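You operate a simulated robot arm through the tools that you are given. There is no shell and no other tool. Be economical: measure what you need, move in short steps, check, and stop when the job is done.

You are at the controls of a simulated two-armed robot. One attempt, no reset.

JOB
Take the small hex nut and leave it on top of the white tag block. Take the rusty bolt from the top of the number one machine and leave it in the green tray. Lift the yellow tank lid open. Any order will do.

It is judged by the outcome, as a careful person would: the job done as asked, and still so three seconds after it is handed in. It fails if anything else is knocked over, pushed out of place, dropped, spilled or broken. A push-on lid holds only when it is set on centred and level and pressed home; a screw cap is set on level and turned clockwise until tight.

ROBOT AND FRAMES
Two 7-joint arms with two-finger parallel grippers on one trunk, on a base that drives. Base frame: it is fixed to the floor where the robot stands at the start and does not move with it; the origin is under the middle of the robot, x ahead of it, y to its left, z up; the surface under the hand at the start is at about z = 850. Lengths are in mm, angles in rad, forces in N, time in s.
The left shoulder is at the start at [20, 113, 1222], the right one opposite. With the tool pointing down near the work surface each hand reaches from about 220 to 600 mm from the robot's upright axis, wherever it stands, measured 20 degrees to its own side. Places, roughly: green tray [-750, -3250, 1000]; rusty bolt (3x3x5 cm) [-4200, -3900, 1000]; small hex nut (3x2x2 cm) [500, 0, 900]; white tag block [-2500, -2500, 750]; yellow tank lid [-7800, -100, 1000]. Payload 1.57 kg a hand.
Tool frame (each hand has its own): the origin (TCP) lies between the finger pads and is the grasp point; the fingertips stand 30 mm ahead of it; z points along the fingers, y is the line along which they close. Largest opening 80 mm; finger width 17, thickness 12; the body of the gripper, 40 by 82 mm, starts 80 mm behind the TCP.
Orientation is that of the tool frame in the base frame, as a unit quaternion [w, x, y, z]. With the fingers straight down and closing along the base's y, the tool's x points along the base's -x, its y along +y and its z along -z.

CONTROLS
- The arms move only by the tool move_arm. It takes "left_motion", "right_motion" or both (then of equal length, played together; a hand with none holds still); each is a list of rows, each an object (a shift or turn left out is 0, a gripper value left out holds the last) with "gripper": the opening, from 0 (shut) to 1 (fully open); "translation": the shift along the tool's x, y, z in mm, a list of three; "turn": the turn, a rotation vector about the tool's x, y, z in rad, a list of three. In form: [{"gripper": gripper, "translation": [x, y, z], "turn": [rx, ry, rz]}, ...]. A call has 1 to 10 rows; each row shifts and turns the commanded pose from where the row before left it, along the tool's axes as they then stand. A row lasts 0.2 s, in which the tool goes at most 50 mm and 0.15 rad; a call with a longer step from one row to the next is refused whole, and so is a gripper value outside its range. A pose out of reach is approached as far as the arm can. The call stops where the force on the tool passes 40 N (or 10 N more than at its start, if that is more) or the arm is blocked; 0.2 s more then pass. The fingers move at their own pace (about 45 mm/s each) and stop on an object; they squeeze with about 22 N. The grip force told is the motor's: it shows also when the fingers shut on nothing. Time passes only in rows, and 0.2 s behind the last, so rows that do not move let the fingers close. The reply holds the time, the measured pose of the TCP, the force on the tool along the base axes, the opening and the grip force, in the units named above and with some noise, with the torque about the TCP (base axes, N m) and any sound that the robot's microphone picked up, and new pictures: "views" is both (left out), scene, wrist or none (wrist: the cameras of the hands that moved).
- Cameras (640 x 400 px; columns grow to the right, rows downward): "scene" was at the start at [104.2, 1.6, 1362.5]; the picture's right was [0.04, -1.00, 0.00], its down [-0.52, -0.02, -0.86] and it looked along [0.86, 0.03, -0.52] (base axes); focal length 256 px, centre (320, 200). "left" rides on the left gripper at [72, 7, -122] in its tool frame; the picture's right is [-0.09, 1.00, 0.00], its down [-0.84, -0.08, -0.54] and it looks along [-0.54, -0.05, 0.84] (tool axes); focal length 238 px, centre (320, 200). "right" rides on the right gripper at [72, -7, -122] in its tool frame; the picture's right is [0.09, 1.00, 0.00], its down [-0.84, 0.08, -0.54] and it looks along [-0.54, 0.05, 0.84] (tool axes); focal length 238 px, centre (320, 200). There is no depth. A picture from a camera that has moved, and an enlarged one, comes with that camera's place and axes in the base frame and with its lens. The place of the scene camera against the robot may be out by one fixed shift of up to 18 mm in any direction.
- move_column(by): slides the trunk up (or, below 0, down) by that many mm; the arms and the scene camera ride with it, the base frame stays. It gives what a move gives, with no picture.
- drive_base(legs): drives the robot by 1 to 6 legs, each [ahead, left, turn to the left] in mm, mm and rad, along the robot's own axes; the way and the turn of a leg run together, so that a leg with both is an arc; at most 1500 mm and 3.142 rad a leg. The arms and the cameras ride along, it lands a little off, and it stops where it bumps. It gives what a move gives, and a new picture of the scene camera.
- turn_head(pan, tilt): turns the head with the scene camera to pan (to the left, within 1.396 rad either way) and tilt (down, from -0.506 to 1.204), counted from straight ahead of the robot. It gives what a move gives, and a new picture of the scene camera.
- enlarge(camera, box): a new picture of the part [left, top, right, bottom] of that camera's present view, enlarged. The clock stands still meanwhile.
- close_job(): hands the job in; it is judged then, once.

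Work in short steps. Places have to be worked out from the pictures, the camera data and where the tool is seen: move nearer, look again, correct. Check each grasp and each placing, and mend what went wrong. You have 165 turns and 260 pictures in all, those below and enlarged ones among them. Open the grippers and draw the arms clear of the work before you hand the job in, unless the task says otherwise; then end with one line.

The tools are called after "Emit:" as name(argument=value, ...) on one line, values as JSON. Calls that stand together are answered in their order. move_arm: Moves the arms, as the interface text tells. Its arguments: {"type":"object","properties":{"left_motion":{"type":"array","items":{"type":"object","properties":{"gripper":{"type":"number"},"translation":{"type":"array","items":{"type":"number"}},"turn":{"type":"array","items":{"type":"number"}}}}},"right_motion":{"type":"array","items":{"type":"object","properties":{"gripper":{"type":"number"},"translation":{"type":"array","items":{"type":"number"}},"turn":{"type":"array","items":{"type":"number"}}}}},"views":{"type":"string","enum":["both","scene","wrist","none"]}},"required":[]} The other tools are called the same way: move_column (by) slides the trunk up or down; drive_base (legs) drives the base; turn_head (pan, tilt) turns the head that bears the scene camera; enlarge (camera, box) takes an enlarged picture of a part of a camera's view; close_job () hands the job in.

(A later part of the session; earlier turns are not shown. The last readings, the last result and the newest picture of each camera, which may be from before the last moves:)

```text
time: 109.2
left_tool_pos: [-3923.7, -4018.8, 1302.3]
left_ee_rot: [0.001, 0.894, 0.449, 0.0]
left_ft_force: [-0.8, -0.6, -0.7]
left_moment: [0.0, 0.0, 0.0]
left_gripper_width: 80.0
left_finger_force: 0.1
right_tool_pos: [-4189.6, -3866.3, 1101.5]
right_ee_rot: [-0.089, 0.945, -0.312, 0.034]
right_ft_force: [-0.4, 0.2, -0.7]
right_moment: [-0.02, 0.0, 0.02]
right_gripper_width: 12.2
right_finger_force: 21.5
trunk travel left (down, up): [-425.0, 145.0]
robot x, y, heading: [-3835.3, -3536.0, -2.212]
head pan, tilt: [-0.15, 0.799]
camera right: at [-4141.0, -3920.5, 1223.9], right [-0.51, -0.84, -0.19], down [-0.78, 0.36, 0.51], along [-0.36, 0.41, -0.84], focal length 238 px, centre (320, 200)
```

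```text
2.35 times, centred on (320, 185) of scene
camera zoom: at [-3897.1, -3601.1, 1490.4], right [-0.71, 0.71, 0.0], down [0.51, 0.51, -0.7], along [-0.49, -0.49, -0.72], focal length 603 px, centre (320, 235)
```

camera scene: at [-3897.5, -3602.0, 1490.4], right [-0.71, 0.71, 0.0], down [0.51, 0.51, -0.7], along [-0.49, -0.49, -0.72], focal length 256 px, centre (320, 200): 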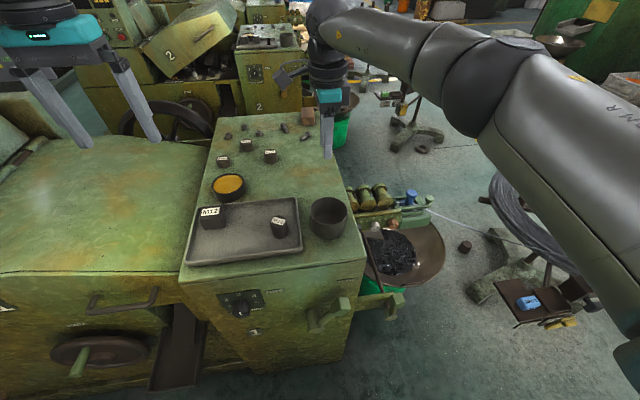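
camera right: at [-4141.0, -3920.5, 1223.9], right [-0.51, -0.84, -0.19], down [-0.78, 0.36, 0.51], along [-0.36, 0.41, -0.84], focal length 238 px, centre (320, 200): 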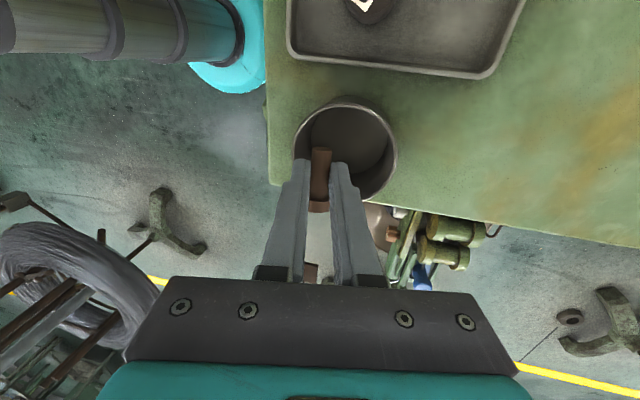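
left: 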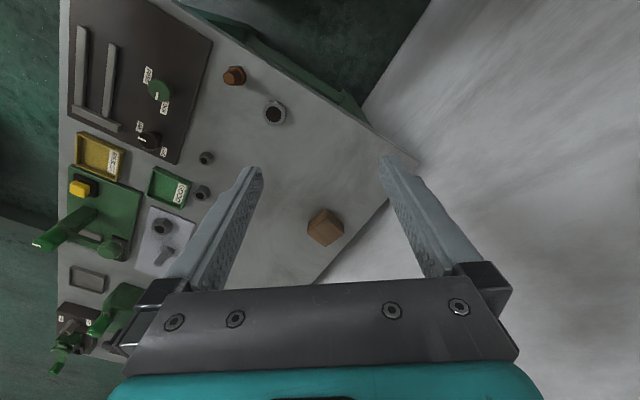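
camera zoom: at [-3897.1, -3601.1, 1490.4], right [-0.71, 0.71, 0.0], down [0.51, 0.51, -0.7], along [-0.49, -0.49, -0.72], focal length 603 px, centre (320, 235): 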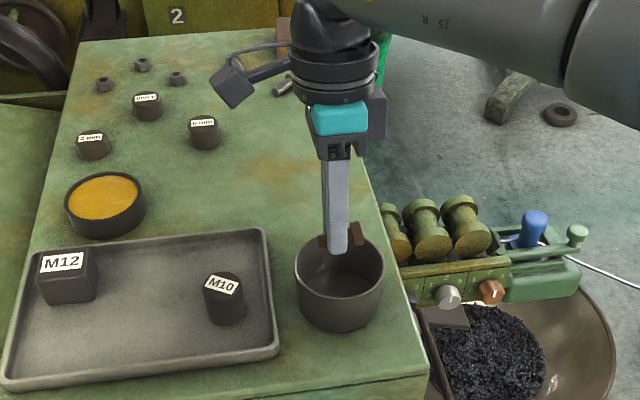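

The bolt is out and the pot stands as before. I raise the hand, level it, and back away.

Emit:
move_arm(right_motion=[{"translation": [0, -6, -30]}, {"translation": [0, -6, -30]}, {"turn": [-0.1, 0, 0], "translation": [0, 0, -30]}, {"turn": [-0.1, 0, 0], "translation": [0, 0, -30]}, {"translation": [0, 0, -30]}, {"translation": [0, -20, -10]}], views="none")

Emit:
drive_base(legs=[[-550, 0, 0], [0, 0, 1.567]])

Emit:
turn_head(pan=0.6, tilt=0.4)

```text
time: 110.6
left_tool_pos: [-3924.5, -4017.9, 1303.1]
left_ee_rot: [-0.001, 0.893, 0.449, 0.0]
left_ft_force: [0.0, -0.4, -0.3]
left_moment: [0.0, 0.05, 0.02]
left_gripper_width: 79.9
left_finger_force: 0.0
right_tool_pos: [-4182.1, -3853.1, 1263.0]
right_ee_rot: [0.006, 0.949, -0.314, 0.002]
right_ft_force: [0.9, 0.0, -0.9]
right_moment: [-0.02, -0.01, -0.03]
right_gripper_width: 12.3
right_finger_force: 22.2
trunk travel left (down, up): [-425.0, 145.0]
robot x, y, heading: [-3842.1, -3530.0, -2.209]
head pan, tilt: [-0.15, 0.799]
```

```text
time: 117.6
left_tool_pos: [-3023.7, -3182.0, 1303.6]
left_ee_rot: [0.0, 0.32, 0.948, 0.001]
left_ft_force: [0.2, 0.0, -0.1]
left_moment: [-0.02, 0.01, -0.01]
left_gripper_width: 80.2
left_finger_force: 0.0
right_tool_pos: [-3190.9, -3437.2, 1262.9]
right_ee_rot: [0.002, 0.896, 0.444, 0.004]
right_ft_force: [-0.3, 0.7, -1.3]
right_moment: [0.03, -0.03, 0.03]
right_gripper_width: 12.3
right_finger_force: 22.2
trunk travel left (down, up): [-425.0, 145.0]
robot x, y, heading: [-3505.9, -3088.8, -0.65]
head pan, tilt: [-0.15, 0.799]
camera scene: at [-3438.6, -3155.4, 1490.4], right [-0.72, -0.7, 0.0], down [-0.5, 0.51, -0.7], along [0.49, -0.5, -0.72], focal length 256 px, centre (320, 200)
```

scene: 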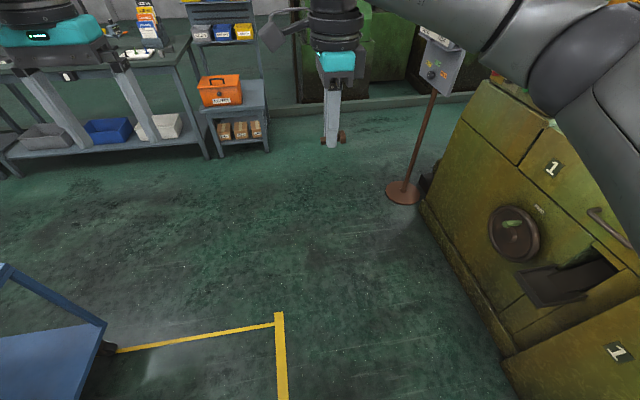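

```text
time: 118.7
left_tool_pos: [-3022.6, -3180.7, 1303.4]
left_ee_rot: [-0.001, 0.32, 0.947, 0.0]
left_ft_force: [-0.5, -0.4, -0.1]
left_moment: [0.01, -0.01, -0.02]
left_gripper_width: 79.9
left_finger_force: 0.1
right_tool_pos: [-3192.1, -3436.9, 1262.7]
right_ee_rot: [0.003, 0.896, 0.445, 0.005]
right_ft_force: [-0.6, -0.1, -0.1]
right_moment: [-0.02, -0.03, 0.0]
right_gripper_width: 12.1
right_finger_force: 22.2
trunk travel left (down, up): [-425.0, 145.0]
robot x, y, heading: [-3506.7, -3089.5, -0.648]
head pan, tilt: [0.6, 0.4]
camera scene: at [-3402.3, -3102.3, 1525.5], right [-0.05, -1.0, 0.0], down [-0.39, 0.02, -0.92], along [0.92, -0.05, -0.39], focal length 256 px, centre (320, 200)
```

scene: 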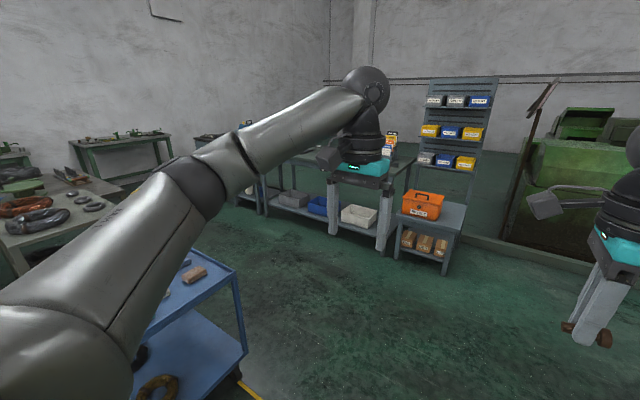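

The bench with the tray stands across the aisle. I drive over, then sidestep along the aisle to it.

Emit:
drive_base(legs=[[1200, 0, 0], [0, 1450, 0]])

Emit:
turn_head(pan=0.0, tilt=0.5)

```text
time: 131.7
left_tool_pos: [-1179.5, -2750.8, 1302.4]
left_ee_rot: [-0.001, 0.318, 0.948, 0.0]
left_ft_force: [-0.3, -0.2, 0.1]
left_moment: [-0.02, 0.0, 0.02]
left_gripper_width: 80.2
left_finger_force: 0.0
right_tool_pos: [-1346.4, -3007.7, 1262.3]
right_ee_rot: [0.002, 0.896, 0.444, 0.005]
right_ft_force: [-0.6, 0.4, -1.0]
right_moment: [0.01, -0.01, 0.03]
right_gripper_width: 12.3
right_finger_force: 21.6
trunk travel left (down, up): [-425.0, 145.0]
robot x, y, heading: [-1663.7, -2657.7, -0.653]
head pan, tilt: [0.6, 0.4]
camera scene: at [-1558.1, -2672.4, 1525.5], right [-0.05, -1.0, 0.0], down [-0.39, 0.02, -0.92], along [0.92, -0.05, -0.39], focal length 256 px, centre (320, 200)
```

scene: 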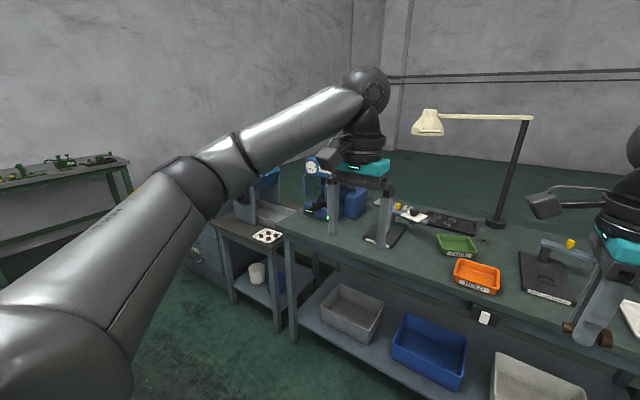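

```text
time: 132.7
left_tool_pos: [-1179.4, -2752.8, 1303.2]
left_ee_rot: [0.001, 0.319, 0.948, -0.001]
left_ft_force: [-0.2, -0.8, 0.3]
left_moment: [-0.02, -0.04, 0.0]
left_gripper_width: 79.8
left_finger_force: 0.0
right_tool_pos: [-1346.8, -3008.3, 1264.1]
right_ee_rot: [0.002, 0.896, 0.444, 0.005]
right_ft_force: [0.3, 0.5, -1.8]
right_moment: [-0.01, -0.01, 0.01]
right_gripper_width: 12.2
right_finger_force: 22.0
trunk travel left (down, up): [-425.0, 145.0]
robot x, y, heading: [-1663.1, -2656.3, -0.646]
head pan, tilt: [0.0, 0.499]
camera scene: at [-1578.2, -2722.9, 1516.4], right [-0.6, -0.8, 0.0], down [-0.38, 0.29, -0.88], along [0.7, -0.53, -0.48], focal length 256 px, centre (320, 200)
```

scene: 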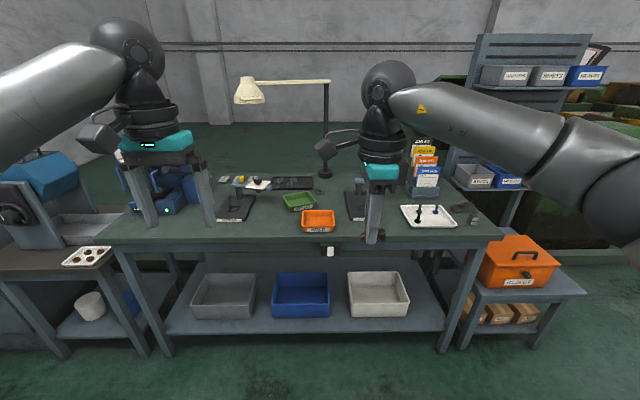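

I see a green tray behind an orange tray, and a desk lamp head overhanging to the left. I enlarge to judge the tray.

Emit:
enlarge(camera="scene", box=[210, 60, 400, 260])

Emit:
turn_head(pan=0.0, tilt=1.2)

```text
2.00 times, centred on (305, 160) of scene
camera zoom: at [-1578.2, -2722.9, 1516.4], right [-0.6, -0.8, 0.0], down [-0.38, 0.29, -0.88], along [0.7, -0.53, -0.48], focal length 512 px, centre (350, 280)
```

zoom: 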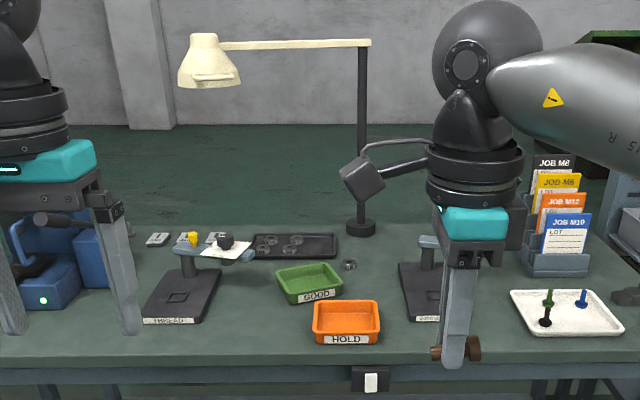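

```text
time: 133.7
left_tool_pos: [-1179.9, -2751.4, 1303.5]
left_ee_rot: [0.0, 0.319, 0.948, 0.0]
left_ft_force: [-0.6, 0.9, 0.2]
left_moment: [-0.02, 0.02, -0.02]
left_gripper_width: 80.1
left_finger_force: 0.2
right_tool_pos: [-1347.2, -3008.0, 1262.0]
right_ee_rot: [0.003, 0.896, 0.444, 0.006]
right_ft_force: [0.5, -0.5, -0.6]
right_moment: [0.01, -0.01, 0.02]
right_gripper_width: 12.0
right_finger_force: 21.9
trunk travel left (down, up): [-425.0, 145.0]
robot x, y, heading: [-1664.4, -2655.6, -0.649]
head pan, tilt: [0.0, 1.201]
camera scene: at [-1606.2, -2701.8, 1462.7], right [-0.6, -0.8, 0.0], down [-0.74, 0.56, -0.36], along [0.29, -0.22, -0.93], focal length 256 px, centre (320, 200)
```

scene: 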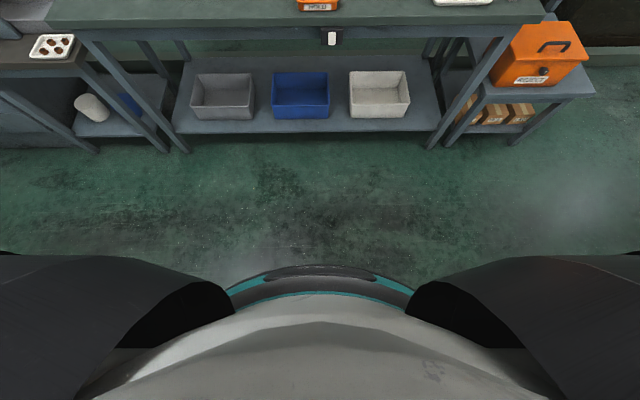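

The base front reaches ~250 mm, so I may stand ~300 mm from the bench edge. I retract the left arm to stay clear of the lamp, lower the trunk 100 mm, then approach.

Emit:
move_arm(left_motion=[{"translation": [40, 15, 0]}, {"translation": [40, 15, 0]}, {"translation": [40, 15, 0]}, {"translation": [40, 10, 0]}, {}], views="none")

Emit:
move_column(by=-100)

Emit:
drive_base(legs=[[400, 197, 0.005]])

Emit:
turn_head(pan=0.0, tilt=0.6)

```text
time: 134.9
left_tool_pos: [-1273.2, -2611.0, 1303.0]
left_ee_rot: [0.0, 0.319, 0.948, 0.0]
left_ft_force: [0.2, -0.2, 0.6]
left_moment: [0.0, -0.01, 0.0]
left_gripper_width: 80.1
left_finger_force: 0.1
right_tool_pos: [-1347.5, -3008.4, 1262.2]
right_ee_rot: [0.003, 0.896, 0.444, 0.005]
right_ft_force: [-0.3, -0.5, -0.5]
right_moment: [-0.01, -0.03, 0.0]
right_gripper_width: 11.9
right_finger_force: 21.9
trunk travel left (down, up): [-425.0, 145.0]
robot x, y, heading: [-1667.5, -2659.9, -0.649]
head pan, tilt: [0.0, 1.201]
```

```text
time: 136.3
left_tool_pos: [-1272.3, -2611.7, 1202.8]
left_ee_rot: [0.0, 0.319, 0.948, 0.0]
left_ft_force: [-0.1, 0.2, -0.2]
left_moment: [0.0, 0.0, -0.04]
left_gripper_width: 80.0
left_finger_force: 0.1
right_tool_pos: [-1347.4, -3009.2, 1162.8]
right_ee_rot: [0.002, 0.896, 0.445, 0.005]
right_ft_force: [-0.6, -0.5, -1.8]
right_moment: [0.03, 0.0, 0.01]
right_gripper_width: 12.2
right_finger_force: 21.5
trunk travel left (down, up): [-325.0, 245.0]
robot x, y, heading: [-1661.9, -2662.5, -0.65]
head pan, tilt: [0.0, 1.201]
```

```text
time: 139.0
left_tool_pos: [-835.6, -2702.7, 1203.6]
left_ee_rot: [0.0, 0.319, 0.948, 0.001]
left_ft_force: [0.6, -0.2, 0.3]
left_moment: [-0.02, 0.02, 0.0]
left_gripper_width: 80.0
left_finger_force: 0.1
right_tool_pos: [-908.8, -3099.3, 1162.4]
right_ee_rot: [0.002, 0.895, 0.446, 0.005]
right_ft_force: [0.1, 0.6, -0.9]
right_moment: [0.02, 0.02, -0.02]
right_gripper_width: 12.3
right_finger_force: 21.9
trunk travel left (down, up): [-325.0, 245.0]
robot x, y, heading: [-1226.5, -2748.1, -0.649]
head pan, tilt: [0.0, 1.201]
camera scene: at [-1168.8, -2792.7, 1362.7], right [-0.6, -0.8, 0.0], down [-0.74, 0.56, -0.36], along [0.29, -0.22, -0.93], focal length 256 px, centre (320, 200)
```

scene: 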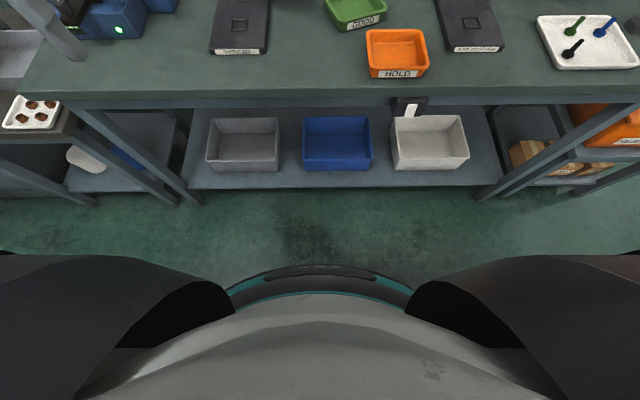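

```text
time: 140.0
left_tool_pos: [-835.8, -2702.8, 1202.9]
left_ee_rot: [0.0, 0.319, 0.948, 0.0]
left_ft_force: [0.2, -0.2, -0.6]
left_moment: [0.0, -0.01, 0.03]
left_gripper_width: 80.0
left_finger_force: 0.2
right_tool_pos: [-909.2, -3099.3, 1162.9]
right_ee_rot: [0.003, 0.895, 0.445, 0.005]
right_ft_force: [0.6, -0.1, -0.7]
right_moment: [-0.01, -0.02, -0.02]
right_gripper_width: 12.2
right_finger_force: 21.7
trunk travel left (down, up): [-325.0, 245.0]
robot x, y, heading: [-1224.3, -2751.3, -0.647]
head pan, tilt: [0.0, 0.6]
camera scene: at [-1143.5, -2812.2, 1407.2], right [-0.6, -0.8, 0.0], down [-0.45, 0.34, -0.82], along [0.66, -0.5, -0.57], focal length 256 px, centre (320, 200)
```

scene: 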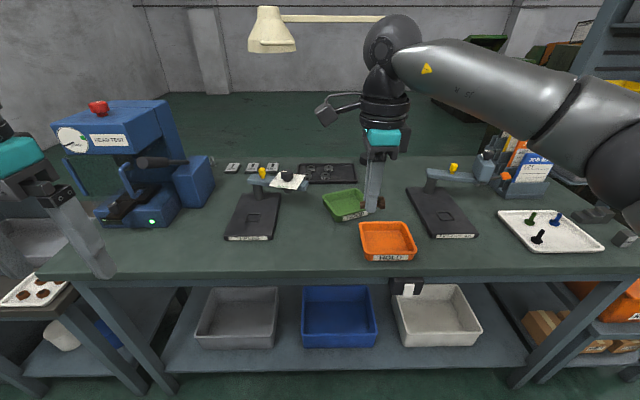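

Triangulated: the green tray is at about [-631, -3311, 900]; the lamp head is at z≈1390 to the left. I lower the hand 70 mm and drive 228 mm nearer.

Emit:
move_arm(right_motion=[{"translation": [0, 0, 35]}, {"translation": [0, 0, 35]}], views="none")

Emit:
drive_base(legs=[[228, 0, 0]])

Emit:
move_arm(right_motion=[{}], views="wrist")

```text
time: 140.6
left_tool_pos: [-835.8, -2700.8, 1202.9]
left_ee_rot: [0.0, 0.319, 0.948, 0.0]
left_ft_force: [-0.4, 1.1, -1.3]
left_moment: [0.01, 0.0, -0.02]
left_gripper_width: 79.9
left_finger_force: 0.1
right_tool_pos: [-908.8, -3098.5, 1091.6]
right_ee_rot: [0.003, 0.896, 0.444, 0.005]
right_ft_force: [-0.2, 0.2, -0.2]
right_moment: [0.04, 0.05, -0.03]
right_gripper_width: 12.1
right_finger_force: 21.7
trunk travel left (down, up): [-325.0, 245.0]
robot x, y, heading: [-1221.9, -2751.0, -0.648]
head pan, tilt: [0.0, 0.6]
```

```text
time: 142.3
left_tool_pos: [-655.3, -2838.3, 1202.9]
left_ee_rot: [0.0, 0.317, 0.948, 0.0]
left_ft_force: [0.9, -0.4, 0.6]
left_moment: [0.01, 0.01, -0.05]
left_gripper_width: 79.8
left_finger_force: 0.0
right_tool_pos: [-727.6, -3235.6, 1090.1]
right_ee_rot: [0.003, 0.895, 0.446, 0.006]
right_ft_force: [0.5, -0.6, -1.1]
right_moment: [0.01, 0.02, 0.02]
right_gripper_width: 12.3
right_finger_force: 21.9
trunk travel left (down, up): [-325.0, 245.0]
robot x, y, heading: [-1046.0, -2885.0, -0.65]
head pan, tilt: [0.0, 0.6]
camera scene: at [-962.4, -2948.9, 1407.2], right [-0.6, -0.8, 0.0], down [-0.45, 0.34, -0.82], along [0.66, -0.5, -0.57], focal length 256 px, centre (320, 200)
```

scene: 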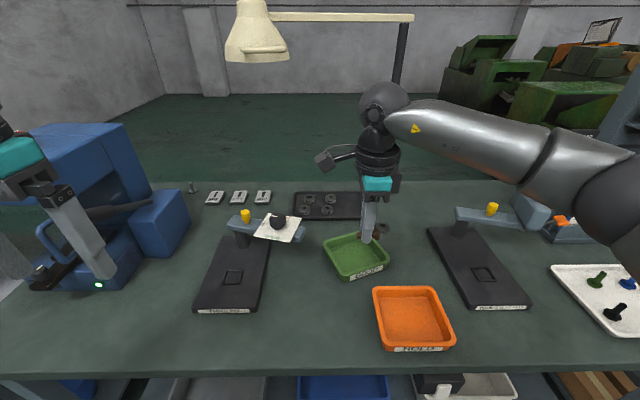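

```text
time: 142.7
left_tool_pos: [-655.7, -2838.4, 1203.2]
left_ee_rot: [-0.001, 0.317, 0.948, 0.0]
left_ft_force: [0.2, 0.1, -0.8]
left_moment: [0.0, -0.01, 0.0]
left_gripper_width: 80.1
left_finger_force: 0.0
right_tool_pos: [-729.1, -3234.2, 1091.3]
right_ee_rot: [0.003, 0.895, 0.447, 0.005]
right_ft_force: [-0.1, -0.2, -1.4]
right_moment: [0.04, 0.0, 0.01]
right_gripper_width: 12.1
right_finger_force: 21.7
trunk travel left (down, up): [-325.0, 245.0]
robot x, y, heading: [-1043.1, -2881.2, -0.648]
head pan, tilt: [0.0, 0.6]
camera right: at [-691.8, -3172.4, 1214.1], right [0.85, -0.53, 0.01], down [-0.45, -0.71, 0.54], along [-0.28, -0.46, -0.84], focal length 238 px, centre (320, 200)
```

right: 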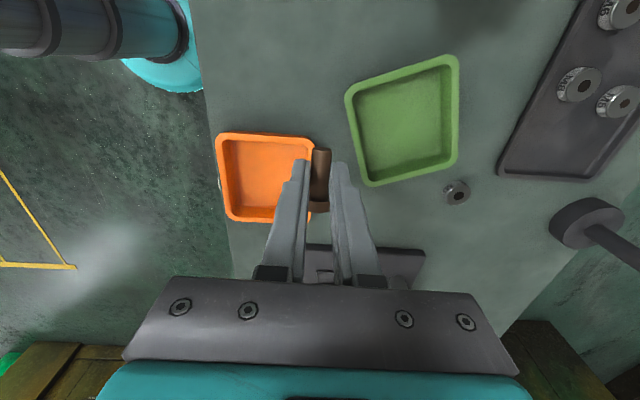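

The tray's centre is 116 mm ahead of the hand. I move over it, then lower.

Emit:
move_arm(right_motion=[{"translation": [0, 39, 0]}, {"translation": [0, 39, 0]}, {"translation": [-1, 38, 0]}, {"translation": [0, 0, 30]}, {"translation": [0, 0, 30]}, {"translation": [0, 0, 30]}, {}], views="both")

```text
time: 144.3
left_tool_pos: [-656.7, -2837.8, 1202.6]
left_ee_rot: [0.001, 0.317, 0.948, 0.001]
left_ft_force: [-0.1, 0.6, -0.5]
left_moment: [-0.01, 0.02, -0.01]
left_gripper_width: 80.1
left_finger_force: 0.1
right_tool_pos: [-640.4, -3303.3, 1002.3]
right_ee_rot: [0.003, 0.895, 0.447, 0.005]
right_ft_force: [-0.5, -0.3, -0.8]
right_moment: [0.04, 0.01, 0.0]
right_gripper_width: 12.4
right_finger_force: 21.9
right hand out of reach, approached as far as the arm can: row 3
trunk travel left (down, up): [-325.0, 245.0]
robot x, y, heading: [-1049.4, -2891.1, -0.647]
head pan, tilt: [0.0, 0.6]
camera scene: at [-963.0, -2948.0, 1407.3], right [-0.6, -0.8, 0.0], down [-0.45, 0.34, -0.83], along [0.66, -0.5, -0.56], focal length 256 px, centre (320, 200)
camera right: at [-603.7, -3240.5, 1126.0], right [0.85, -0.53, 0.01], down [-0.45, -0.71, 0.54], along [-0.28, -0.46, -0.84], focal length 238 px, centre (320, 200)
```

scene: 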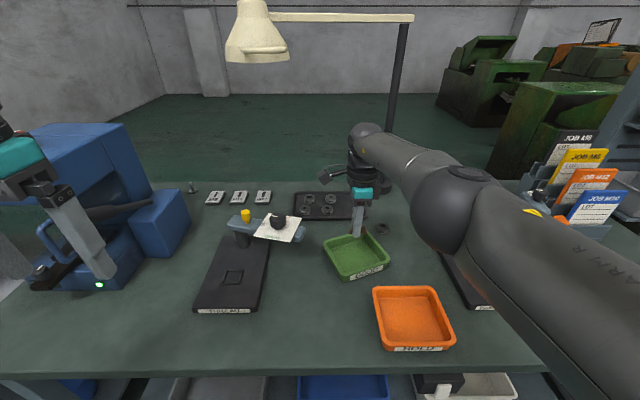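
right: 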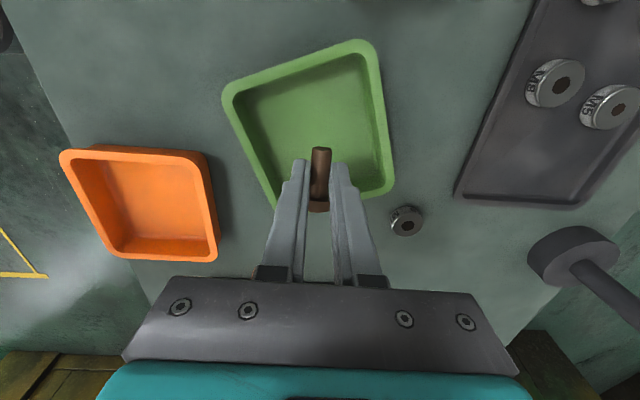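

I shift ~9 mm toward the tray's centre and lower to z≈945.

Emit:
move_arm(right_motion=[{"translation": [8, -9, 0]}, {"translation": [0, 0, 20]}, {"translation": [0, 0, 20]}, {"translation": [0, 0, 17]}, {}], views="wrist")

Emit:
enlarge(camera="scene", box=[300, 170, 420, 290])

```text
time: 145.5
left_tool_pos: [-656.7, -2836.7, 1203.7]
left_ee_rot: [-0.001, 0.318, 0.948, 0.001]
left_ft_force: [-0.6, -0.8, -0.5]
left_moment: [0.0, -0.01, 0.01]
left_gripper_width: 79.9
left_finger_force: 0.1
right_tool_pos: [-643.8, -3290.6, 946.2]
right_ee_rot: [0.003, 0.895, 0.446, 0.004]
right_ft_force: [0.2, -0.8, -0.7]
right_moment: [0.0, 0.02, 0.01]
right_gripper_width: 12.5
right_finger_force: 22.3
trunk travel left (down, up): [-325.0, 245.0]
robot x, y, heading: [-1047.5, -2888.1, -0.642]
head pan, tilt: [0.0, 0.6]
camera right: at [-607.3, -3228.0, 1068.9], right [0.85, -0.53, 0.01], down [-0.45, -0.71, 0.54], along [-0.28, -0.46, -0.84], focal length 238 px, centre (320, 200)
```

right: 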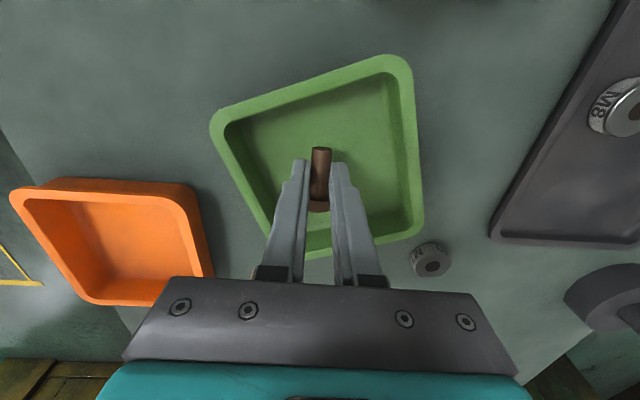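

```text
3.33 times, centred on (360, 230) of scene
camera zoom: at [-963.1, -2948.1, 1407.3], right [-0.6, -0.8, 0.0], down [-0.45, 0.34, -0.83], along [0.66, -0.5, -0.56], focal length 854 px, centre (187, 100)
```

zoom: 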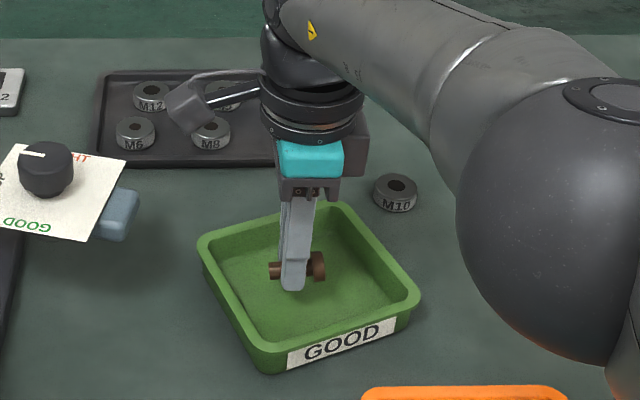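

The bolt is over the tray's middle. I lower in small steps until it touches.

Emit:
move_arm(right_motion=[{"translation": [0, 0, 4]}, {"translation": [0, 0, 4]}, {}], views="none")

Emit:
move_arm(right_motion=[{"translation": [0, 0, 3]}, {}], views="none")

Emit:
move_arm(right_motion=[{"translation": [0, 0, 3]}, {}], views="none")

Emit:
enlarge(camera="scene", box=[320, 200, 400, 280])

```text
time: 146.3
left_tool_pos: [-656.9, -2837.6, 1202.3]
left_ee_rot: [0.0, 0.318, 0.948, -0.001]
left_ft_force: [0.7, 0.6, 0.2]
left_moment: [-0.02, -0.03, 0.01]
left_gripper_width: 79.8
left_finger_force: 0.0
right_tool_pos: [-645.2, -3290.3, 937.6]
right_ee_rot: [0.004, 0.895, 0.447, 0.006]
right_ft_force: [0.5, -0.3, 0.5]
right_moment: [0.03, 0.02, 0.03]
right_gripper_width: 12.4
right_finger_force: 22.1
right hand out of reach, approached as far as the arm can: row 1
trunk travel left (down, up): [-325.0, 245.0]
robot x, y, heading: [-1046.5, -2888.8, -0.644]
head pan, tilt: [0.0, 0.6]
```

```text
time: 146.9
left_tool_pos: [-657.2, -2837.9, 1203.1]
left_ee_rot: [-0.001, 0.317, 0.948, 0.0]
left_ft_force: [0.1, 0.2, -0.2]
left_moment: [0.0, 0.02, -0.04]
left_gripper_width: 80.2
left_finger_force: 0.1
right_tool_pos: [-644.9, -3289.6, 936.4]
right_ee_rot: [0.004, 0.895, 0.446, 0.006]
right_ft_force: [-0.4, 0.4, -1.0]
right_moment: [0.05, -0.03, -0.05]
right_gripper_width: 12.0
right_finger_force: 22.1
trunk travel left (down, up): [-325.0, 245.0]
robot x, y, heading: [-1044.0, -2884.0, -0.645]
head pan, tilt: [0.0, 0.6]
```

```text
time: 147.5
left_tool_pos: [-656.9, -2837.2, 1202.5]
left_ee_rot: [0.0, 0.317, 0.948, 0.0]
left_ft_force: [-0.3, 0.2, -0.3]
left_moment: [0.02, -0.02, 0.01]
left_gripper_width: 79.8
left_finger_force: 0.0
right_tool_pos: [-647.5, -3289.2, 930.9]
right_ee_rot: [0.002, 0.895, 0.446, 0.006]
right_ft_force: [-0.3, 0.3, -0.5]
right_moment: [-0.02, 0.03, -0.01]
right_gripper_width: 12.2
right_finger_force: 21.5
right hand out of reach, approached as far as the arm can: row 1
trunk travel left (down, up): [-325.0, 245.0]
robot x, y, heading: [-1046.1, -2885.3, -0.644]
head pan, tilt: [0.0, 0.6]
```

```text
5.00 times, centred on (360, 240) of scene
camera zoom: at [-963.1, -2948.3, 1407.3], right [-0.6, -0.8, 0.0], down [-0.45, 0.34, -0.83], along [0.66, -0.5, -0.56], focal length 1281 px, centre (120, 0)
```

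zoom: 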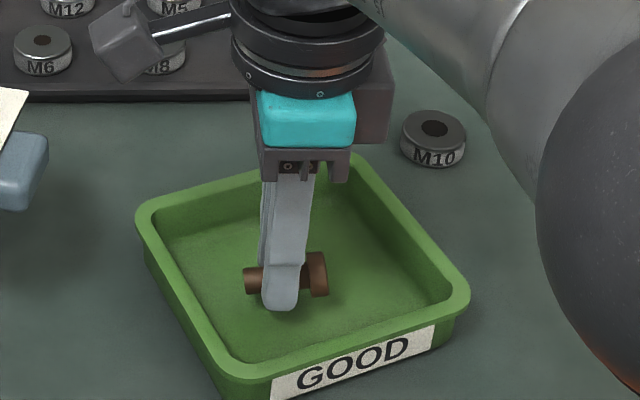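

I'm at the reach limit; I draw 15 mm back (still well inside the tray) and keep lowering.

Emit:
move_arm(right_motion=[{"translation": [0, -15, 0]}, {"translation": [0, 0, 3]}, {"translation": [0, 0, 3]}, {}], views="none")

Emit:
move_arm(right_motion=[{"translation": [0, 0, 3]}, {}], views="none")

Emit:
enlarge(camera="scene", box=[320, 200, 400, 280])

```text
time: 148.5
left_tool_pos: [-656.5, -2837.0, 1203.2]
left_ee_rot: [0.0, 0.318, 0.948, 0.0]
left_ft_force: [-0.3, 0.6, -0.7]
left_moment: [0.03, 0.01, -0.02]
left_gripper_width: 80.3
left_finger_force: 0.1
right_tool_pos: [-660.0, -3280.6, 925.3]
right_ee_rot: [0.002, 0.895, 0.446, 0.006]
right_ft_force: [0.1, 0.0, -0.1]
right_moment: [0.01, -0.03, 0.02]
right_gripper_width: 12.2
right_finger_force: 22.2
trunk travel left (down, up): [-325.0, 245.0]
robot x, y, heading: [-1049.2, -2887.1, -0.642]
head pan, tilt: [0.0, 0.6]
```

```text
time: 149.1
left_tool_pos: [-657.1, -2837.5, 1202.9]
left_ee_rot: [0.001, 0.317, 0.948, 0.0]
left_ft_force: [-0.1, -0.3, -0.1]
left_moment: [-0.01, 0.01, 0.01]
left_gripper_width: 80.1
left_finger_force: 0.1
right_tool_pos: [-659.3, -3279.9, 922.3]
right_ee_rot: [0.004, 0.895, 0.446, 0.006]
right_ft_force: [-0.1, 0.3, -0.4]
right_moment: [0.02, 0.01, -0.01]
right_gripper_width: 12.7
right_finger_force: 22.6
trunk travel left (down, up): [-325.0, 245.0]
robot x, y, heading: [-1047.0, -2885.9, -0.649]
head pan, tilt: [0.0, 0.6]
```

```text
5.00 times, centred on (360, 240) of scene
camera zoom: at [-963.2, -2948.3, 1407.3], right [-0.6, -0.8, 0.0], down [-0.45, 0.34, -0.83], along [0.66, -0.5, -0.56], focal length 1281 px, centre (120, 0)
```

zoom: 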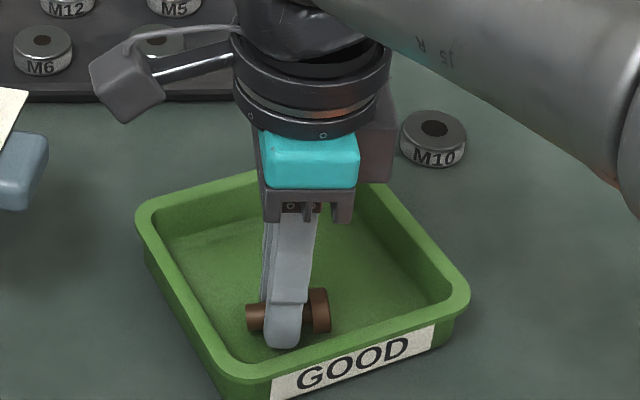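

Still free. I continue in 3 mm steps.

Emit:
move_arm(right_motion=[{"translation": [0, 0, 3]}, {}], views="none")

Emit:
move_arm(right_motion=[{"translation": [0, 0, 3]}, {}], views="none")

Emit:
move_arm(right_motion=[{"translation": [0, 0, 3]}, {}], views="none")

Emit:
enlarge(camera="scene", box=[320, 200, 400, 280])

```text
time: 149.7
left_tool_pos: [-656.6, -2837.1, 1203.2]
left_ee_rot: [0.001, 0.318, 0.948, 0.0]
left_ft_force: [-0.4, -0.1, -0.9]
left_moment: [-0.01, 0.01, -0.04]
left_gripper_width: 79.8
left_finger_force: 0.0
right_tool_pos: [-659.1, -3279.4, 918.4]
right_ee_rot: [0.002, 0.895, 0.446, 0.005]
right_ft_force: [-0.2, 0.4, -0.1]
right_moment: [0.02, 0.0, -0.01]
right_gripper_width: 12.6
right_finger_force: 21.8
trunk travel left (down, up): [-325.0, 245.0]
robot x, y, heading: [-1046.2, -2889.2, -0.644]
head pan, tilt: [0.0, 0.6]
```

```text
time: 150.3
left_tool_pos: [-658.4, -2837.8, 1204.3]
left_ee_rot: [0.001, 0.317, 0.948, 0.0]
left_ft_force: [0.1, 0.1, -0.3]
left_moment: [0.0, 0.03, 0.02]
left_gripper_width: 79.9
left_finger_force: 0.1
right_tool_pos: [-659.5, -3280.3, 916.7]
right_ee_rot: [0.004, 0.895, 0.446, 0.005]
right_ft_force: [0.2, -0.2, 4.5]
right_moment: [-0.08, 0.09, 0.0]
right_gripper_width: 12.5
right_finger_force: 21.9
trunk travel left (down, up): [-325.0, 245.0]
robot x, y, heading: [-1042.9, -2883.5, -0.644]
head pan, tilt: [0.0, 0.6]
```

```text
time: 150.9
left_tool_pos: [-657.8, -2837.7, 1203.6]
left_ee_rot: [0.001, 0.318, 0.948, 0.0]
left_ft_force: [-0.5, 0.0, 1.3]
left_moment: [0.02, 0.03, 0.02]
left_gripper_width: 80.1
left_finger_force: 0.0
right_tool_pos: [-659.8, -3280.7, 914.6]
right_ee_rot: [0.004, 0.895, 0.446, 0.006]
right_ft_force: [0.6, -2.4, 15.9]
right_moment: [-0.07, -0.01, -0.03]
right_gripper_width: 12.5
right_finger_force: 22.0
trunk travel left (down, up): [-325.0, 245.0]
robot x, y, heading: [-1046.0, -2888.4, -0.647]
head pan, tilt: [0.0, 0.6]
```

```text
5.00 times, centred on (360, 240) of scene
camera zoom: at [-964.2, -2947.5, 1407.5], right [-0.6, -0.8, 0.0], down [-0.45, 0.34, -0.83], along [0.66, -0.5, -0.56], focal length 1281 px, centre (120, 0)
```

zoom: 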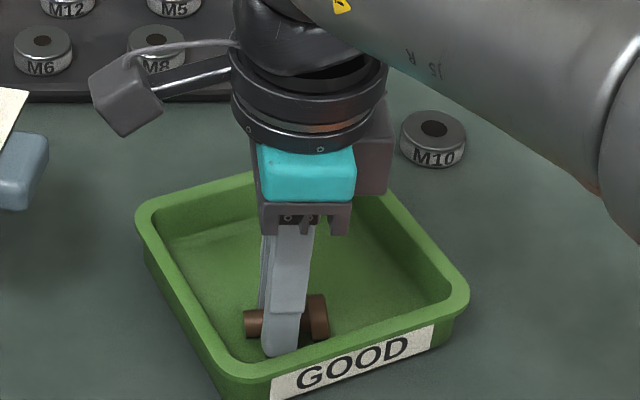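

Contact at 16 N. I ease up, open just a little (the near wall is close), and rise.

Emit:
move_arm(right_motion=[{"translation": [0, 0, -2]}, {"gripper": 0.27}, {"gripper": 0.27}, {}, {"translation": [0, 0, -10]}, {"translation": [0, 0, -30]}, {"translation": [0, 0, -40]}, {"translation": [0, 0, -40]}, {}], views="wrist")

Emit:
enlarge(camera="scene", box=[300, 170, 420, 290])

```text
time: 152.9
left_tool_pos: [-655.9, -2836.6, 1203.8]
left_ee_rot: [0.0, 0.317, 0.949, 0.0]
left_ft_force: [-0.8, -0.5, 0.5]
left_moment: [-0.02, 0.04, 0.0]
left_gripper_width: 79.9
left_finger_force: 0.0
right_tool_pos: [-660.1, -3280.1, 1034.8]
right_ee_rot: [0.003, 0.895, 0.446, 0.006]
right_ft_force: [0.3, -0.5, -0.1]
right_moment: [0.03, -0.03, -0.02]
right_gripper_width: 21.5
right_finger_force: 0.0
trunk travel left (down, up): [-325.0, 245.0]
robot x, y, heading: [-1048.7, -2887.1, -0.644]
head pan, tilt: [0.0, 0.6]
camera right: at [-623.5, -3218.2, 1158.2], right [0.85, -0.53, 0.01], down [-0.45, -0.71, 0.54], along [-0.28, -0.46, -0.84], focal length 238 px, centre (320, 200)
```

right: 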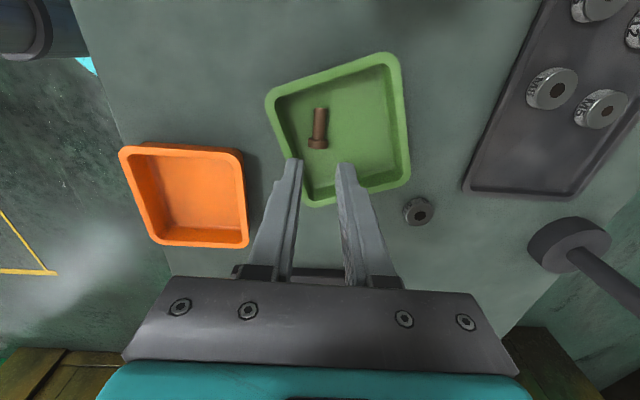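

```text
3.33 times, centred on (360, 230) of scene
camera zoom: at [-963.1, -2948.4, 1407.3], right [-0.6, -0.8, 0.0], down [-0.45, 0.34, -0.82], along [0.66, -0.5, -0.57], focal length 854 px, centre (187, 100)
```

zoom: 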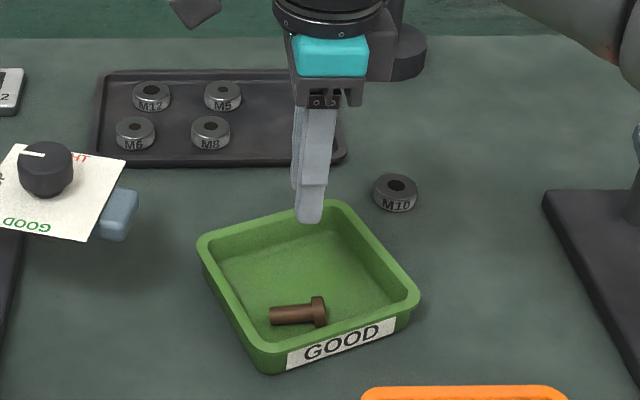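

The bolt lies in the green tray. I raise and draw back the right hand, back off from the bench, and turn to see the way to the tank.

Emit:
move_arm(right_motion=[{"translation": [0, 0, -45]}, {"translation": [0, 0, -45]}, {"translation": [0, -40, -40]}, {"translation": [0, -45, 0]}, {"translation": [0, -45, 0]}], views="none")

Emit:
drive_base(legs=[[-600, 0, 0], [0, -1500, 0], [0, -150, 0], [0, 0, -3.0]])

Emit:
turn_head(pan=-0.1, tilt=0.25)

```text
refused: row 3 steps farther than a row can; nothing moved
```

```text
time: 171.4
left_tool_pos: [-2933.7, -3926.5, 1203.6]
left_ee_rot: [0.0, 0.962, -0.275, 0.0]
left_ft_force: [-0.6, 0.2, -0.5]
left_moment: [0.0, 0.02, 0.01]
left_gripper_width: 80.0
left_finger_force: 0.0
right_tool_pos: [-2969.8, -3484.6, 1035.3]
right_ee_rot: [-0.005, -0.486, 0.874, 0.002]
right_ft_force: [-0.8, -0.2, -0.5]
right_moment: [-0.01, 0.0, 0.01]
right_gripper_width: 21.5
right_finger_force: 0.0
trunk travel left (down, up): [-325.0, 245.0]
robot x, y, heading: [-2551.1, -3841.8, 2.579]
head pan, tilt: [0.0, 0.6]
camera scene: at [-2629.6, -3792.1, 1407.3], right [0.53, 0.85, 0.0], down [0.48, -0.3, -0.83], along [-0.7, 0.44, -0.56], focal length 256 px, centre (320, 200)
```

scene: 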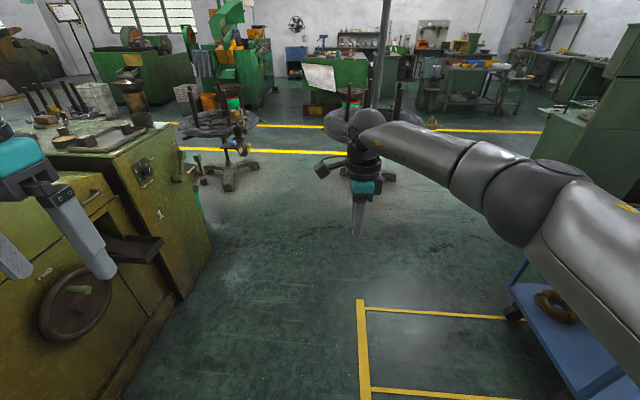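

```text
time: 172.3
left_tool_pos: [-2934.0, -3925.9, 1202.7]
left_ee_rot: [-0.001, 0.962, -0.274, 0.001]
left_ft_force: [-0.4, -0.1, 0.7]
left_moment: [-0.04, -0.02, 0.03]
left_gripper_width: 79.7
left_finger_force: 0.0
right_tool_pos: [-2970.5, -3486.2, 1036.2]
right_ee_rot: [-0.006, -0.486, 0.874, 0.003]
right_ft_force: [-0.2, 0.2, -0.5]
right_moment: [-0.03, -0.02, 0.02]
right_gripper_width: 22.1
right_finger_force: 0.1
trunk travel left (down, up): [-325.0, 245.0]
robot x, y, heading: [-2551.0, -3838.9, 2.583]
head pan, tilt: [-0.099, 0.25]
camera scene: at [-2628.6, -3781.9, 1439.5], right [0.61, 0.79, 0.0], down [0.2, -0.15, -0.97], along [-0.77, 0.59, -0.25], focal length 256 px, centre (320, 200)
```

scene: 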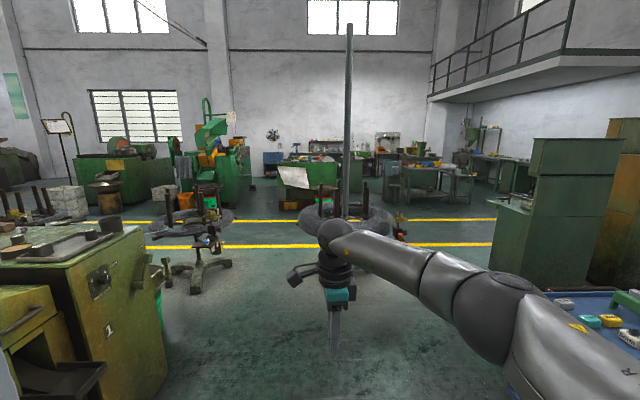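

The tank should appear near (310,155). I enlarge there.

Emit:
enlarge(camera="scene", box=[150, 110, 470, 270])

Emit:
enlarge(camera="scene", box=[250, 120, 390, 220])

```text
2.00 times, centred on (310, 190) of scene
camera zoom: at [-2628.6, -3781.9, 1439.5], right [0.61, 0.79, 0.0], down [0.2, -0.15, -0.97], along [-0.77, 0.59, -0.25], focal length 512 px, centre (340, 220)
```

zoom: 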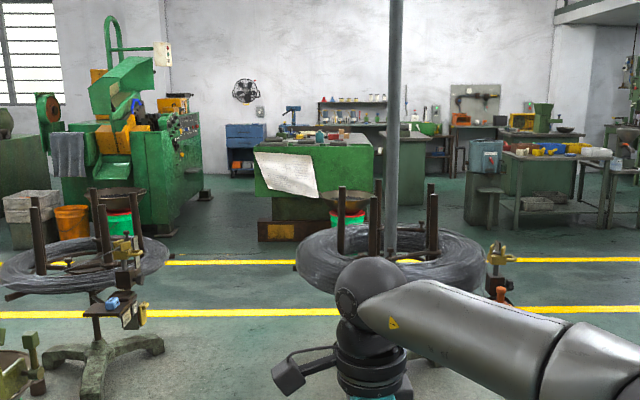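

```text
4.00 times, centred on (320, 170) of scene
camera zoom: at [-2628.6, -3781.9, 1439.5], right [0.61, 0.79, 0.0], down [0.2, -0.15, -0.97], along [-0.77, 0.59, -0.25], focal length 1025 px, centre (320, 320)
```

zoom: 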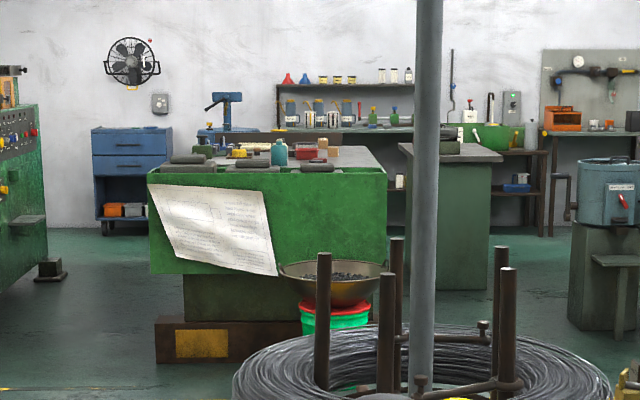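

I can't yet see the lid. I raise the right hand and turn it back to its normal pose, then drive in steps around the right of the tall-poled reel.

Emit:
move_arm(right_motion=[{"translation": [0, 0, -16], "turn": [0, 0, -0.15]}, {"translation": [0, 0, -16], "turn": [0, 0, -0.15]}, {"translation": [0, 0, -16], "turn": [0, 0, -0.15]}, {"translation": [0, 0, -16], "turn": [0, 0, -0.15]}, {"translation": [0, 0, -16], "turn": [0, 0, -0.15]}, {"translation": [0, 0, -16], "turn": [0, 0, -0.15]}, {"translation": [0, 0, -16], "turn": [0, 0, -0.15]}, {"translation": [0, 0, -16], "turn": [0, 0, -0.15]}, {"translation": [0, 0, -16], "turn": [0, 0, -0.15]}, {"translation": [0, 0, -16], "turn": [0, 0, -0.15]}], views="none")

Emit:
drive_base(legs=[[750, -300, -0.4]])

Emit:
turn_head(pan=0.0, tilt=0.35)

```text
time: 174.5
left_tool_pos: [-2935.1, -3926.5, 1203.3]
left_ee_rot: [-0.001, 0.961, -0.275, -0.001]
left_ft_force: [-0.3, 0.1, -0.8]
left_moment: [0.06, 0.0, -0.04]
left_gripper_width: 79.8
left_finger_force: 0.2
right_tool_pos: [-2967.1, -3485.1, 1194.8]
right_ee_rot: [0.002, 0.952, -0.307, -0.005]
right_ft_force: [0.3, 0.6, 0.5]
right_moment: [0.0, 0.0, 0.02]
right_gripper_width: 21.7
right_finger_force: 0.1
trunk travel left (down, up): [-325.0, 245.0]
robot x, y, heading: [-2557.0, -3839.8, 2.588]
head pan, tilt: [-0.099, 0.25]
```

```text
time: 178.8
left_tool_pos: [-3269.7, -3026.1, 1202.8]
left_ee_rot: [0.0, 0.885, -0.465, 0.0]
left_ft_force: [0.1, -0.1, -0.2]
left_moment: [-0.03, -0.01, 0.01]
left_gripper_width: 79.9
left_finger_force: 0.0
right_tool_pos: [-3124.3, -2607.3, 1195.0]
right_ee_rot: [0.001, 0.868, -0.496, -0.005]
right_ft_force: [0.3, -0.4, 0.2]
right_moment: [-0.01, 0.01, 0.0]
right_gripper_width: 21.9
right_finger_force: 0.1
trunk travel left (down, up): [-325.0, 245.0]
robot x, y, heading: [-2885.6, -3102.2, 2.177]
head pan, tilt: [-0.099, 0.25]
camera scene: at [-2930.6, -3013.8, 1439.5], right [0.88, 0.48, 0.0], down [0.12, -0.22, -0.97], along [-0.47, 0.85, -0.25], focal length 256 px, centre (320, 200)
```

scene: 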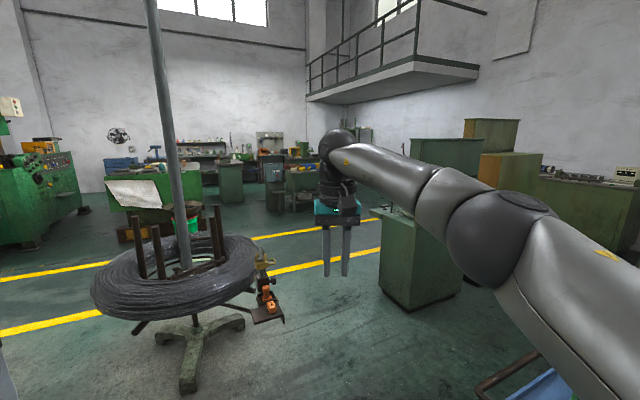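

```text
time: 179.5
left_tool_pos: [-3268.9, -3026.1, 1203.0]
left_ee_rot: [-0.001, 0.885, -0.465, 0.0]
left_ft_force: [0.8, -0.4, 0.0]
left_moment: [-0.02, 0.02, 0.02]
left_gripper_width: 79.9
left_finger_force: 0.0
right_tool_pos: [-3123.7, -2607.9, 1194.1]
right_ee_rot: [0.001, 0.868, -0.496, -0.007]
right_ft_force: [0.4, -0.4, 0.5]
right_moment: [0.01, 0.01, 0.03]
right_gripper_width: 21.6
right_finger_force: 0.1
trunk travel left (down, up): [-325.0, 245.0]
robot x, y, heading: [-2881.6, -3101.3, 2.175]
head pan, tilt: [0.0, 0.351]
camera scene: at [-2938.2, -3019.4, 1430.1], right [0.82, 0.57, 0.0], down [0.19, -0.28, -0.94], along [-0.53, 0.77, -0.34], focal length 256 px, centre (320, 200)
```

scene: 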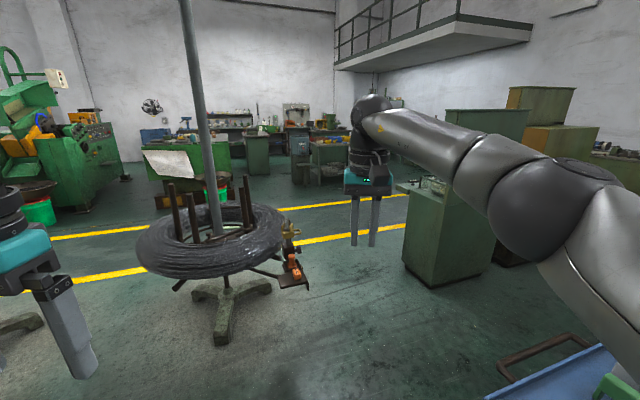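

The passage lies between the reel's side bracket and the cart/coil table. I look right and down to measure it.

Emit:
turn_head(pan=-0.35, tilt=0.75)

```text
time: 180.4
left_tool_pos: [-3269.4, -3026.3, 1202.4]
left_ee_rot: [0.0, 0.886, -0.464, 0.0]
left_ft_force: [0.3, 0.3, 0.7]
left_moment: [-0.01, 0.02, 0.02]
left_gripper_width: 79.9
left_finger_force: 0.0
right_tool_pos: [-3123.7, -2607.4, 1195.1]
right_ee_rot: [0.0, 0.868, -0.496, -0.005]
right_ft_force: [0.0, -0.6, -0.1]
right_moment: [0.0, 0.01, 0.02]
right_gripper_width: 21.5
right_finger_force: 0.1
trunk travel left (down, up): [-325.0, 245.0]
robot x, y, heading: [-2886.1, -3103.7, 2.174]
head pan, tilt: [-0.351, 0.75]
camera scene: at [-2906.3, -3015.7, 1394.5], right [0.97, 0.25, 0.0], down [0.17, -0.66, -0.73], along [-0.18, 0.71, -0.68], focal length 256 px, centre (320, 200)
```

scene: 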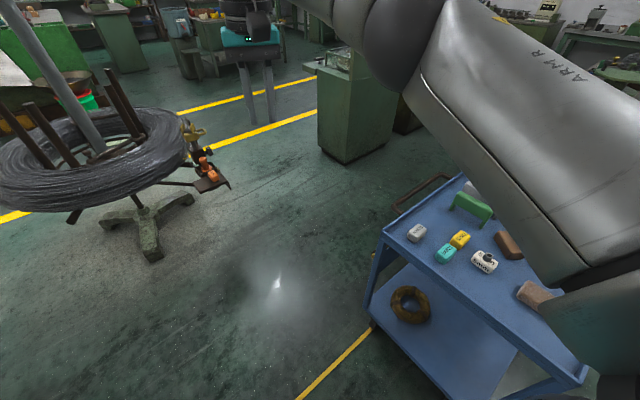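

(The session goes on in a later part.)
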